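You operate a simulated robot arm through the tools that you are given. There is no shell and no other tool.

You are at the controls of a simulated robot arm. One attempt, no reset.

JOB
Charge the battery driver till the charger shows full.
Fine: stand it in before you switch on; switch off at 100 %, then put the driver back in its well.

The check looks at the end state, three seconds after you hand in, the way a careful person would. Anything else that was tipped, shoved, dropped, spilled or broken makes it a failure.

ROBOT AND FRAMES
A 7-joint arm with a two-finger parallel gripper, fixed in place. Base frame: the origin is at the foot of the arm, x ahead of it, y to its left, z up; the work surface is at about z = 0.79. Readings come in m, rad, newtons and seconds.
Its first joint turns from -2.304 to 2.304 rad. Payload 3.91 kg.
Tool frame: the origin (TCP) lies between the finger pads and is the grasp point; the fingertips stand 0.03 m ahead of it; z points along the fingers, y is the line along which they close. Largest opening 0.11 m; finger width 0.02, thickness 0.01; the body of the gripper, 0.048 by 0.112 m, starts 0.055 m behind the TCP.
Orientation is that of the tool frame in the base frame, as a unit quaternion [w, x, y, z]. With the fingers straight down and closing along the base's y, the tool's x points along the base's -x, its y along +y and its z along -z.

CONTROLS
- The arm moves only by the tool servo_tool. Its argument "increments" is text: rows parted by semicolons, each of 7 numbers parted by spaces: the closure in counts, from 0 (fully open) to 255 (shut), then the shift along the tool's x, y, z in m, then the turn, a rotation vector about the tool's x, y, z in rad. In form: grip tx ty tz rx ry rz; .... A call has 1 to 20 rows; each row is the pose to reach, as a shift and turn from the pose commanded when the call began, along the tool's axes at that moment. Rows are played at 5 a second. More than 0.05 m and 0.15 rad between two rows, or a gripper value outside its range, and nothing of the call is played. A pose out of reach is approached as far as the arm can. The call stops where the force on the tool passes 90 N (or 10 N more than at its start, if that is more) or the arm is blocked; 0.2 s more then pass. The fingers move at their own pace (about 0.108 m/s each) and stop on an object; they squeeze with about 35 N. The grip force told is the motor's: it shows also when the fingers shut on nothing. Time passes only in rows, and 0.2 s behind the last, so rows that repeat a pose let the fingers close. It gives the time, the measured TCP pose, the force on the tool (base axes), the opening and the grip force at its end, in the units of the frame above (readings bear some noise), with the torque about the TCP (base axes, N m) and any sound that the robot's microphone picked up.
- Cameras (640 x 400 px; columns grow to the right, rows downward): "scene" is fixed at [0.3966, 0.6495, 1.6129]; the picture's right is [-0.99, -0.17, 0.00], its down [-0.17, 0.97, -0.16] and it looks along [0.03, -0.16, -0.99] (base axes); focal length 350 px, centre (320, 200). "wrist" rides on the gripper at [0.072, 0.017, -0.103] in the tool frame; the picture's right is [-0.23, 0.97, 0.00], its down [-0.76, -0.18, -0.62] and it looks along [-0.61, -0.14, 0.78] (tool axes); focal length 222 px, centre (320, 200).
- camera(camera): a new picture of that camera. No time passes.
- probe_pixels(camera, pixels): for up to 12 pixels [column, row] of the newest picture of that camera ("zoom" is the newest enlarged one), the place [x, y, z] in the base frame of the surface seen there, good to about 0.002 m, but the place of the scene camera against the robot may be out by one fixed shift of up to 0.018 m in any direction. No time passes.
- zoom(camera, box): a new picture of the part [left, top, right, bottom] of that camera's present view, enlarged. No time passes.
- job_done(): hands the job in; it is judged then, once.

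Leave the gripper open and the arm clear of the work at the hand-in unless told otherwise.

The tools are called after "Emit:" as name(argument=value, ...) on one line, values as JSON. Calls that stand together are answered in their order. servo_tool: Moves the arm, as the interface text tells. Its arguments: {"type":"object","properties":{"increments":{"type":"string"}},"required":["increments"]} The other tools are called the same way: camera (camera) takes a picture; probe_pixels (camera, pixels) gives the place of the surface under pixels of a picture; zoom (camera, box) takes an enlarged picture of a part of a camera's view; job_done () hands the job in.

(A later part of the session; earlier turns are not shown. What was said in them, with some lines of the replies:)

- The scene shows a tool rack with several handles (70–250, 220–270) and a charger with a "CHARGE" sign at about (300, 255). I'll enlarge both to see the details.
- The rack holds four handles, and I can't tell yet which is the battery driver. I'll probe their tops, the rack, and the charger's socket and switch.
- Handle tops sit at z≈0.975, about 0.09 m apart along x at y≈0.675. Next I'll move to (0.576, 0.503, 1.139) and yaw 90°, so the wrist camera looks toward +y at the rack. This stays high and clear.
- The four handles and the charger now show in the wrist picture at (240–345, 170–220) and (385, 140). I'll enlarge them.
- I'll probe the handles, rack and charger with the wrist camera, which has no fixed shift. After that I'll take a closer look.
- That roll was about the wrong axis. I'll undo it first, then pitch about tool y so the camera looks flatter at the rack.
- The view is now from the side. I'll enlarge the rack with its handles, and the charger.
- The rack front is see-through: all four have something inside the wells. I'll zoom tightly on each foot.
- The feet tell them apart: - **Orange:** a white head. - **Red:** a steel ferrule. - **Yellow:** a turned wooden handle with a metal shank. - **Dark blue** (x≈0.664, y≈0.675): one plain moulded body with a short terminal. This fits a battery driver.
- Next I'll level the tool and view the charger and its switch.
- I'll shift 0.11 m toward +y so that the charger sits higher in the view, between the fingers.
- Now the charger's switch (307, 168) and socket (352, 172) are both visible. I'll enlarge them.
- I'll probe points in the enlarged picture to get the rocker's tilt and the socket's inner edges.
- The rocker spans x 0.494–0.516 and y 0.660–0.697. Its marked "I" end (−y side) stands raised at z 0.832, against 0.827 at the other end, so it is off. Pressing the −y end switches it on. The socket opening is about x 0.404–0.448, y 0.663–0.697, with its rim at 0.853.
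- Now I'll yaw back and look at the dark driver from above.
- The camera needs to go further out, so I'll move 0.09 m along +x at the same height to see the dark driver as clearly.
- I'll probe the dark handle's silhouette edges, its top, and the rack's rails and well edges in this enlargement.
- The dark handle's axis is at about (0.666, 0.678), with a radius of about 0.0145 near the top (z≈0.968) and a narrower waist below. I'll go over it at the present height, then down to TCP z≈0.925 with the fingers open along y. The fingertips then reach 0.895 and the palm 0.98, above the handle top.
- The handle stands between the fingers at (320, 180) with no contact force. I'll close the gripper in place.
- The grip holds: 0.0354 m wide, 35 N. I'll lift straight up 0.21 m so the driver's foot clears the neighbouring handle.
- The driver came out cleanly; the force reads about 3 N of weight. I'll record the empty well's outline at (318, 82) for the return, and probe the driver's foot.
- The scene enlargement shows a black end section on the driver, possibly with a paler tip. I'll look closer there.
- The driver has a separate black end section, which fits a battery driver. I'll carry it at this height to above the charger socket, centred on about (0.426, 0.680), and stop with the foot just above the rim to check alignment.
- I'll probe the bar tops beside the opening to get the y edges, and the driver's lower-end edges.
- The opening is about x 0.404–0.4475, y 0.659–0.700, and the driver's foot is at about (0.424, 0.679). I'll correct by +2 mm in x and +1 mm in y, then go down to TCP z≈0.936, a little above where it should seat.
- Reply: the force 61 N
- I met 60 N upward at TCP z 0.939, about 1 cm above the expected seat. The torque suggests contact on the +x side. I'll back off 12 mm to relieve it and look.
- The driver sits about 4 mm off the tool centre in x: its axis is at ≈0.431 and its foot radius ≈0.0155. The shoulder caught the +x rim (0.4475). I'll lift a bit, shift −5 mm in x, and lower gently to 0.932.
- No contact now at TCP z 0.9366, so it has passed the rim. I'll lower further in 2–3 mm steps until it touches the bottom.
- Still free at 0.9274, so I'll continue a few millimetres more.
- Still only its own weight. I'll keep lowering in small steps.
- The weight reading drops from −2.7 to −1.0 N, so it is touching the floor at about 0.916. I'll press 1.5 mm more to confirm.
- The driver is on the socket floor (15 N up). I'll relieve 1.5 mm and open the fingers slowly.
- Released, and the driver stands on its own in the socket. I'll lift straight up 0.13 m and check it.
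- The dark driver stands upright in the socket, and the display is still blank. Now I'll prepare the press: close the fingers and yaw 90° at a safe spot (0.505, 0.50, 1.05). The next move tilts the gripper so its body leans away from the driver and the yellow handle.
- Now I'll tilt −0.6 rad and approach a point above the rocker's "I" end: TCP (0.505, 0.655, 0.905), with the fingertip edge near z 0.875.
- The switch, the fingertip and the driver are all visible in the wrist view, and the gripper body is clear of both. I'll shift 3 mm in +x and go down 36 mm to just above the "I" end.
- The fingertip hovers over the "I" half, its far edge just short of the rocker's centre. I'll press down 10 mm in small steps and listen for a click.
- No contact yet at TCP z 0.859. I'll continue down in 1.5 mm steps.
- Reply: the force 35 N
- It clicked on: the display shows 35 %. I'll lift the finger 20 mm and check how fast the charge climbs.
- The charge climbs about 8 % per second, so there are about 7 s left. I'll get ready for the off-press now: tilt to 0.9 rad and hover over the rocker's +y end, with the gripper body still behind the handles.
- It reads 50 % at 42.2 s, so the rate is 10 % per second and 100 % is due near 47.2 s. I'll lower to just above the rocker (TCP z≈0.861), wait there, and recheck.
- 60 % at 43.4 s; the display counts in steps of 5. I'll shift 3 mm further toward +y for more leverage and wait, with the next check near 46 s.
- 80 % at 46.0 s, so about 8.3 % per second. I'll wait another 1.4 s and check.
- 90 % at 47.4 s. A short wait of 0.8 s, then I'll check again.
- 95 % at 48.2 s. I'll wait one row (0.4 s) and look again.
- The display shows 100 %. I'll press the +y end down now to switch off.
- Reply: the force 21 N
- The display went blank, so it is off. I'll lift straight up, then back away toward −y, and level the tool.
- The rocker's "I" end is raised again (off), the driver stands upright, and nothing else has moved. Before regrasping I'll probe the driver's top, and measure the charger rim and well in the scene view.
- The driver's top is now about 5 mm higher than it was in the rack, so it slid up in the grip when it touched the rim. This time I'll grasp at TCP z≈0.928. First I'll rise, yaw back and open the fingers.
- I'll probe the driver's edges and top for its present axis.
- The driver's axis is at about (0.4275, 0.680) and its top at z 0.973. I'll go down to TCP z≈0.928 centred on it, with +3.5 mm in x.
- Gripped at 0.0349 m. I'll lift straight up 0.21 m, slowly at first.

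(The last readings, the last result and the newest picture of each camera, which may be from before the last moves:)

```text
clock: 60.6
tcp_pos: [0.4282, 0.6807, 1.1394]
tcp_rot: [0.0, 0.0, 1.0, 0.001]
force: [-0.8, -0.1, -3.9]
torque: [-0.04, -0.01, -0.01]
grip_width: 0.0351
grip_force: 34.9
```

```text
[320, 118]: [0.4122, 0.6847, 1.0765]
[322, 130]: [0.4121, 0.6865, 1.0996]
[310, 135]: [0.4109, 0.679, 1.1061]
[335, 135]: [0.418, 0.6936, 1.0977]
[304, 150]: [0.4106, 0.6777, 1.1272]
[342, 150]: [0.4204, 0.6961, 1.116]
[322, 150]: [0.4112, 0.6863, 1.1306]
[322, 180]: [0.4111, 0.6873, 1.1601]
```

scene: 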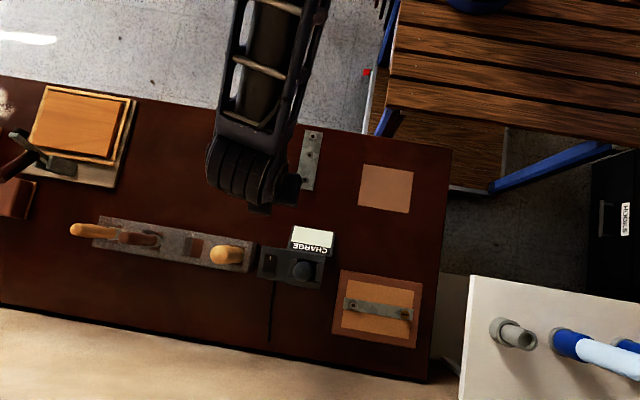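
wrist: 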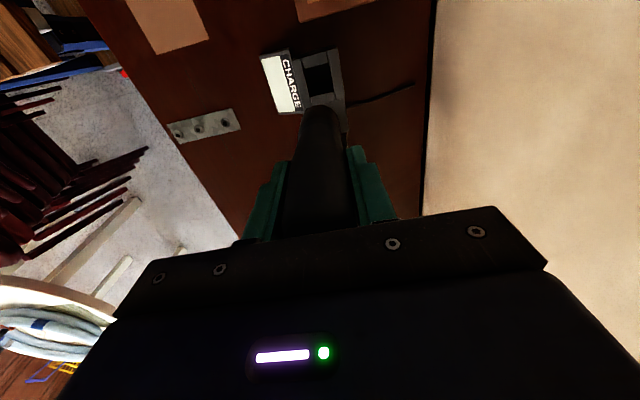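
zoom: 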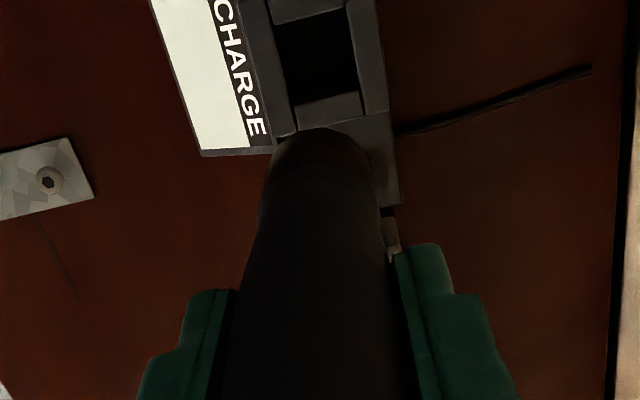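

The driver now hangs centred in the fingers, with its axis at about (0.427, 0.681). From the earlier pictures the well's centre is about (0.6705, 0.6765), so I'll carry it to TCP (0.671, 0.677) and down to z≈0.985, foot just above the rack.

Emit:
servo_tool(increments="255 -0.04 -0.001 0 0 0 0; 255 -0.08 -0.002 0 0 0 0; 255 -0.12 -0.003 0 0 0 0; 255 -0.16 -0.004 0 0 0 0; 255 -0.2 -0.004 0 0 0 0; 255 -0.2428 -0.004 0 0 0 0; 255 -0.2428 -0.004 0.04 0 0 0; 255 -0.2428 -0.004 0.08 0 0 0; 255 -0.2428 -0.004 0.115 0 0 0; 255 -0.2428 -0.004 0.15 0 0 0; 255 -0.2428 -0.004 0.15 0 0 0; 255 -0.2428 -0.004 0.15 0 0 0")

Emit:
camera(camera="wrist")

Emit:
zoom(camera="wrist", box=[270, 60, 370, 160])

Emit:
camera(camera="scene")

Emit:
zoom(camera="scene", box=[130, 205, 260, 285])

```text
clock: 63.2
tcp_pos: [0.6716, 0.6761, 0.9865]
tcp_rot: [0.0, 0.0, 1.0, 0.001]
force: [-0.4, 0.1, -3.1]
torque: [0.02, -0.04, 0.0]
grip_width: 0.0349
grip_force: 34.7
```

```text
taken
```

wrist: 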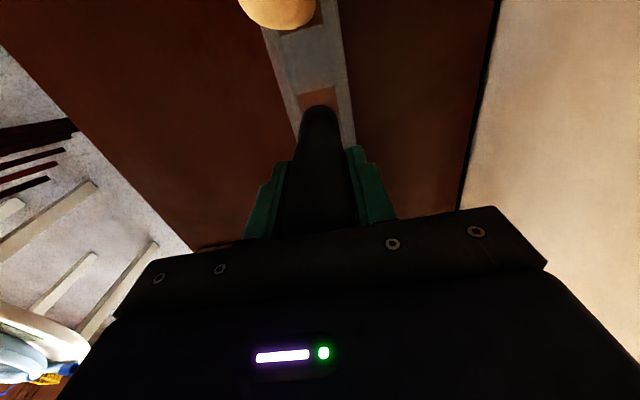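

```text
4.00 times, centred on (320, 110) of wrist
```

zoom: 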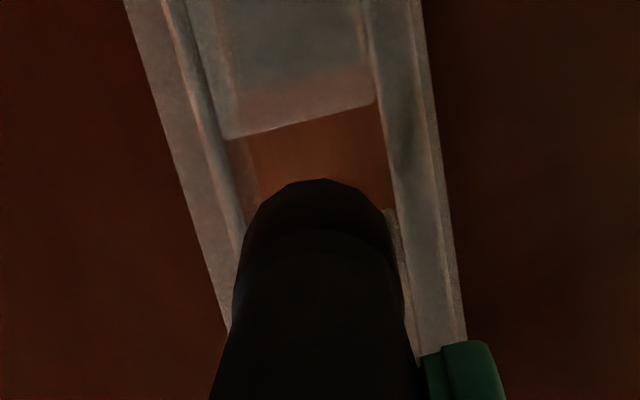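

```text
taken
```

scene: 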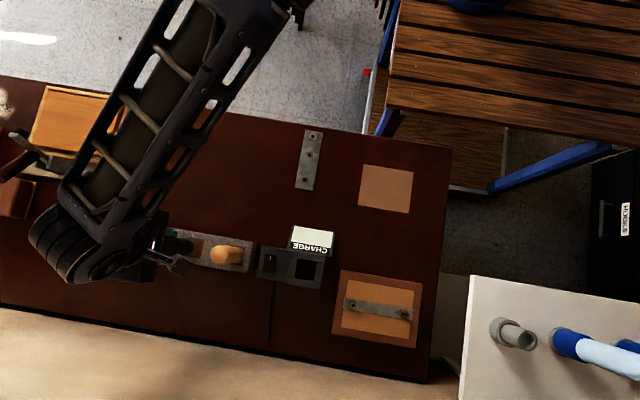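

```text
4.92 times, centred on (195, 245) of scene
```

zoom: 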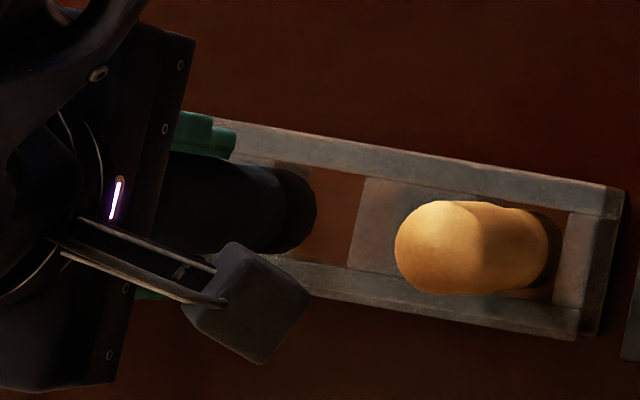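

The well edges come out at x 0.650–0.691 and y 0.658–0.696, so its centre is (0.6705, 0.677). The driver's axis is within about 1 mm of that. I'll lower 40 mm and check the force.

Emit:
servo_tool(increments="255 0 0 0.01 0 0 0; 255 0 0 0.018 0 0 0; 255 0 0 0.026 0 0 0; 255 0 0 0.033 0 0 0; 255 0 0 0.04 0 0 0; 255 0 0 0.04 0 0 0")

```text
clock: 64.6
tcp_pos: [0.6711, 0.6761, 0.9469]
tcp_rot: [0.0, 0.0, 1.0, 0.0]
force: [0.0, 0.0, -3.8]
torque: [0.01, -0.05, -0.02]
grip_width: 0.035
grip_force: 35.1
```

No contact. I'll continue in small steps toward about 0.930.

Emit:
servo_tool(increments="255 0 0 0.004 0 0 0; 255 0 0 0.008 0 0 0; 255 0 0 0.012 0 0 0; 255 0 0 0.016 0 0 0; 255 0 0 0.016 0 0 0")

Emit:
camera(camera="wrist")

Emit:
zoom(camera="wrist", box=[270, 80, 370, 180])

```text
clock: 65.8
tcp_pos: [0.6698, 0.6749, 0.931]
tcp_rot: [0.0, 0.0, 1.0, 0.0]
force: [-0.4, 0.6, -3.0]
torque: [0.02, 0.01, 0.0]
grip_width: 0.0349
grip_force: 34.9
```

```text
taken
```

wrist: 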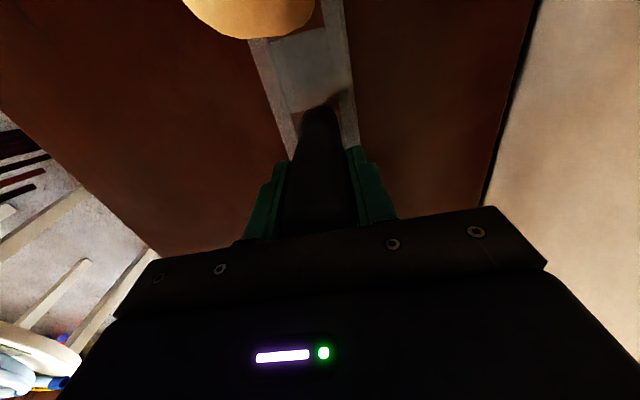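

```text
4.00 times, centred on (320, 130) of wrist
```

zoom: 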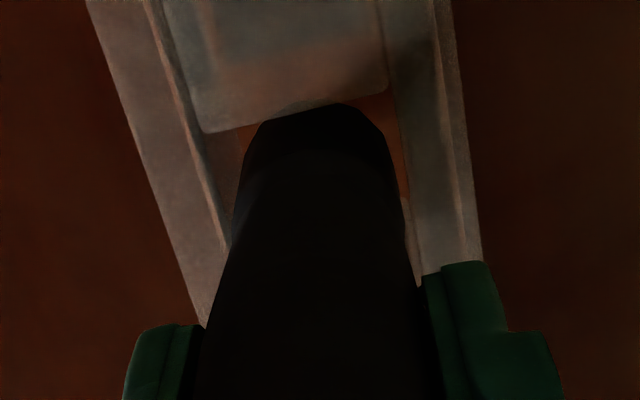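

It's going into the well cleanly. I'll lower 2 mm at a time to find the floor.

Emit:
servo_tool(increments="255 0 0 0.002 0 0 0; 255 0 0 0.004 0 0 0; 255 0 0 0.004 0 0 0")

Emit:
servo_tool(increments="255 0 0 0.0015 0 0 0; 255 0 0 0.0015 0 0 0")

```text
clock: 66.6
tcp_pos: [0.6705, 0.6746, 0.9276]
tcp_rot: [0.0, -0.001, 1.0, 0.0]
force: [0.1, -0.2, -2.4]
torque: [0.01, 0.01, 0.01]
grip_width: 0.0352
grip_force: 35.5
```

```text
clock: 67.2
tcp_pos: [0.6715, 0.6752, 0.9268]
tcp_rot: [0.0, -0.001, 1.0, 0.0]
force: [-0.7, 0.2, -3.3]
torque: [-0.01, -0.02, -0.04]
grip_width: 0.035
grip_force: 34.7
```

Emit:
servo_tool(increments="255 0 0 0.0015 0 0 0; 255 0 0 0.0015 0 0 0")

Emit:
servo_tool(increments="255 0 0 0.0015 0 0 0; 255 0 0 0.0015 0 0 0")

```text
clock: 67.8
tcp_pos: [0.6708, 0.6751, 0.9255]
tcp_rot: [0.001, -0.001, 1.0, -0.001]
force: [-0.3, 0.3, -3.0]
torque: [0.0, -0.02, -0.01]
grip_width: 0.0349
grip_force: 34.5
```

```text
clock: 68.4
tcp_pos: [0.6707, 0.6761, 0.924]
tcp_rot: [0.0, 0.001, 1.0, 0.0]
force: [-0.3, -4.4, 7.5]
torque: [-0.45, 0.12, 0.03]
grip_width: 0.0352
grip_force: 34.9
```

It touched the floor at TCP z 0.924, the same height as at the first pick-up. I'll ease up 1 mm and open slowly.

Emit:
servo_tool(increments="255 0 0 -0.001 0 0 0; 185 0 0 -0.001 0 0 0; 172 0 0 -0.001 0 0 0; 165 0 0 -0.001 0 0 0; 150 0 0 -0.001 0 0 0; 120 0 0 -0.001 0 0 0; 70 0 0 -0.001 0 0 0; 0 0 0 -0.001 0 0 0; 0 0 0 -0.001 0 0 0; 0 0 0 -0.001 0 0 0")

Emit:
camera(camera="wrist")

```text
clock: 70.6
tcp_pos: [0.6712, 0.6757, 0.9242]
tcp_rot: [0.0, -0.001, 1.0, 0.0]
force: [-0.2, -0.3, -0.4]
torque: [-0.04, -0.03, -0.01]
grip_width: 0.1101
grip_force: 0.1
```

```text
taken
```

wrist: 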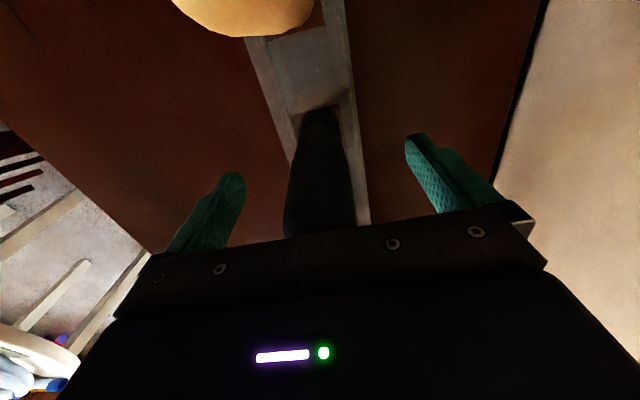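

The driver stands free in its well and the fingers are open on both sides. I'll lift straight up, then withdraw toward −y and −x, well clear.

Emit:
servo_tool(increments="0 0 0 -0.02 0 0 0; 0 0 0 -0.05 0 0 0; 0 0 0 -0.09 0 0 0; 0 0 0 -0.13 0 0 0; 0 0 0 -0.16 0 0 0; 0 0 -0.05 -0.16 0 0 0; 0 0.02 -0.09 -0.16 0 0 0; 0 0.05 -0.13 -0.17 0 0 0; 0 0.09 -0.16 -0.18 0 0 0; 0 0.13 -0.18 -0.19 0 0 0; 0 0.17 -0.2 -0.2 0 0 0; 0 0.21 -0.22 -0.2 0 0 0; 0 0.25 -0.24 -0.21 0 0 0; 0 0.25 -0.24 -0.21 0 0 0")

Emit:
camera(camera="scene")

Emit:
zoom(camera="scene", box=[60, 200, 350, 300])

Emit:
zoom(camera="scene", box=[150, 220, 260, 290])

Emit:
camera(camera="wrist")

```text
refused: row 8 steps farther than a row can; nothing moved
```

```text
taken
```

scene: 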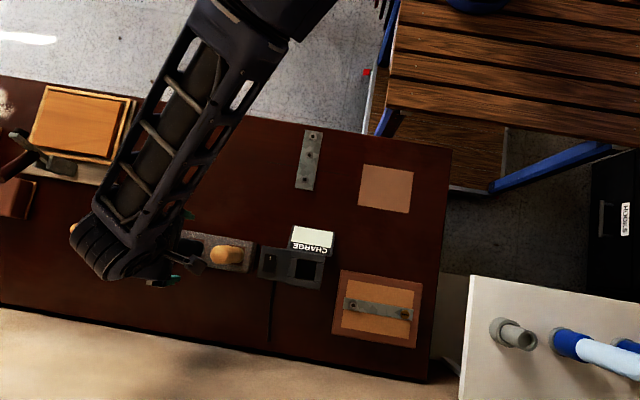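

```text
2.21 times, centred on (205, 250) of scene
```

zoom: 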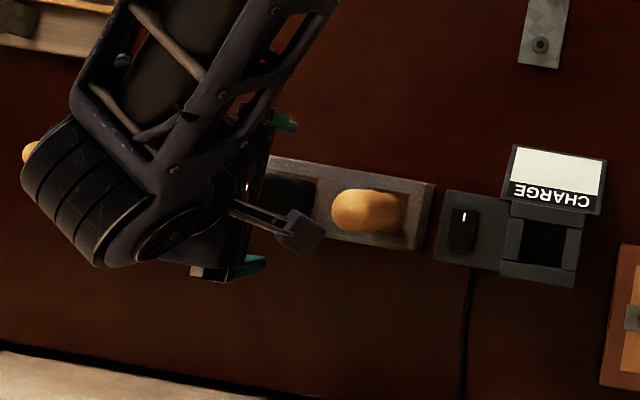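

```text
5.71 times, centred on (205, 255) of scene
```

zoom: 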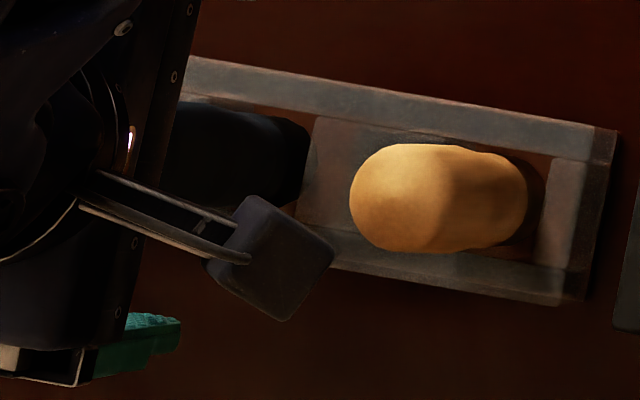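

```text
taken
```

wrist: 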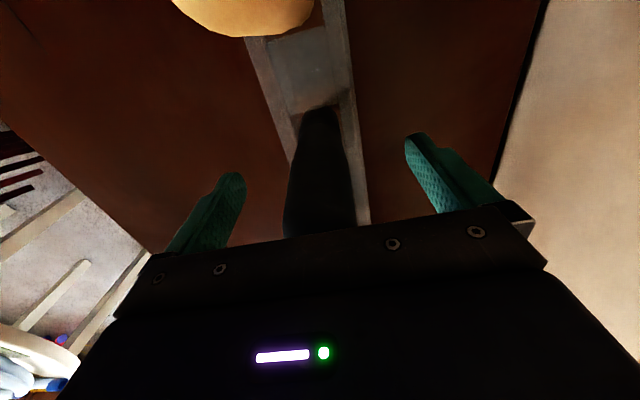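

The call was refused because one row was too long, and nothing moved. I'll send it again with shorter steps.

Emit:
servo_tool(increments="0 0 0 -0.02 0 0 0; 0 0 0 -0.05 0 0 0; 0 0 0 -0.085 0 0 0; 0 0 0 -0.12 0 0 0; 0 0 0 -0.16 0 0 0; 0 0 -0.04 -0.16 0 0 0; 0 0.01 -0.08 -0.16 0 0 0; 0 0.03 -0.11 -0.165 0 0 0; 0 0.06 -0.14 -0.17 0 0 0; 0 0.09 -0.165 -0.18 0 0 0; 0 0.125 -0.19 -0.19 0 0 0; 0 0.16 -0.21 -0.2 0 0 0; 0 0.2 -0.23 -0.2 0 0 0; 0 0.24 -0.24 -0.205 0 0 0; 0 0.24 -0.24 -0.205 0 0 0")

Emit:
camera(camera="scene")

Emit:
zoom(camera="scene", box=[60, 200, 350, 300])

Emit:
zoom(camera="scene", box=[150, 220, 260, 290])

Emit:
zoom(camera="scene", box=[230, 210, 350, 300])

```text
clock: 73.8
tcp_pos: [0.4323, 0.4358, 1.1298]
tcp_rot: [0.001, 0.0, 1.0, 0.0]
force: [-0.5, -1.2, -0.6]
torque: [0.03, 0.0, -0.01]
grip_width: 0.1098
grip_force: 0.1
```

```text
taken
```

scene: 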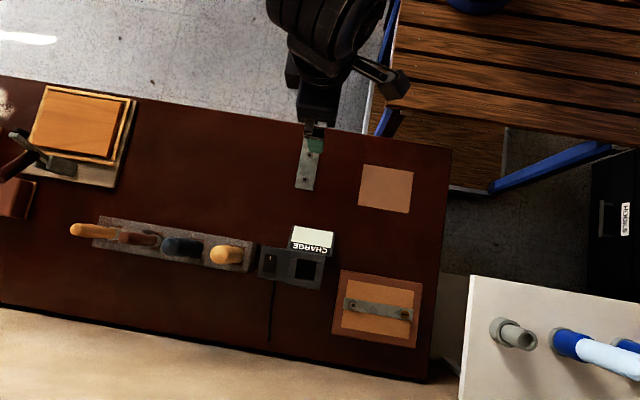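

```text
2.21 times, centred on (205, 250) of scene
```

zoom: 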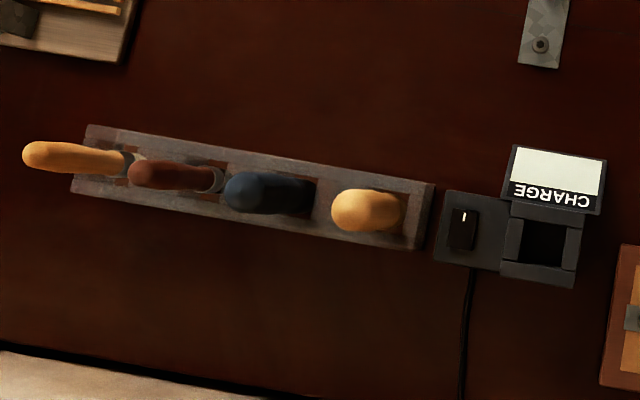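

```text
5.71 times, centred on (205, 255) of scene
```

zoom: 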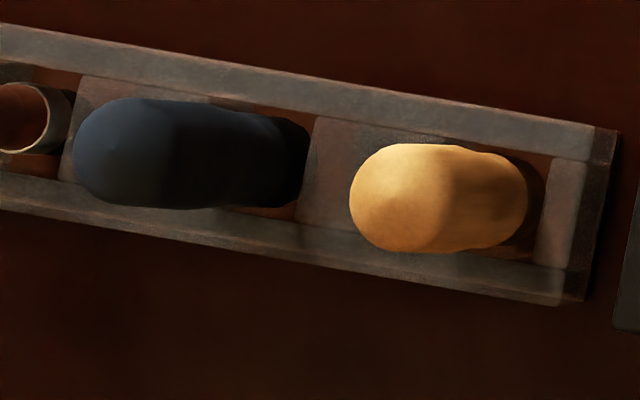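

```text
4.44 times, centred on (290, 255) of scene
```

zoom: 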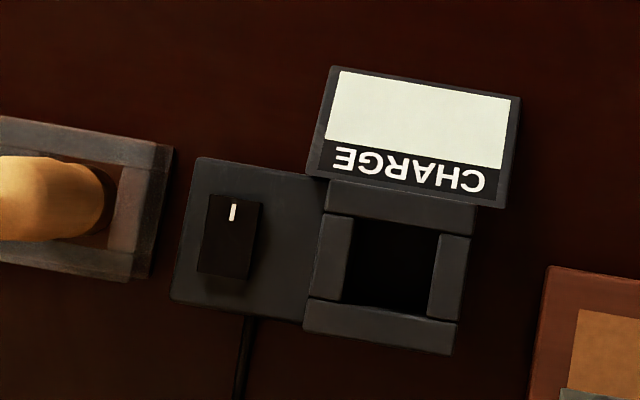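

The driver is back upright in its well at (170, 247), as it was at the start. The rocker is off with its "I" end raised, the charger hasn't moved, and the other tools are undisturbed. The gripper is open and the arm is clear, so I'm handing in.

Emit:
job_done()

```text
The job is handed in.
```

I charged the dark blue driver to 100 %, switched the charger off and put the driver back upright in its well. The job is handed in, and I haven't seen the check's result.

- **Which tool:** nothing was labelled, so I picked the driver by its looks. It has a plain moulded body with a black end section. The other three have a white head, a steel ferrule, or a wooden handle on a metal shank.
- **Standing it in:** on the first try the driver's shoulder caught the charger's rim, with about 60 N of force. It slid up roughly 1 cm in the grip. I backed off, shifted 5 mm and seated it cleanly; the charger shows no sign of having moved.
- **Charging:** I switched on only once the driver was standing in the socket. The display started at 35 %. I pressed off as soon as it read 100 %, and it went blank.
- **End state:** the last pictures show the switch off and the other tools and the charger where they were at the start. The gripper is open and the arm is clear.
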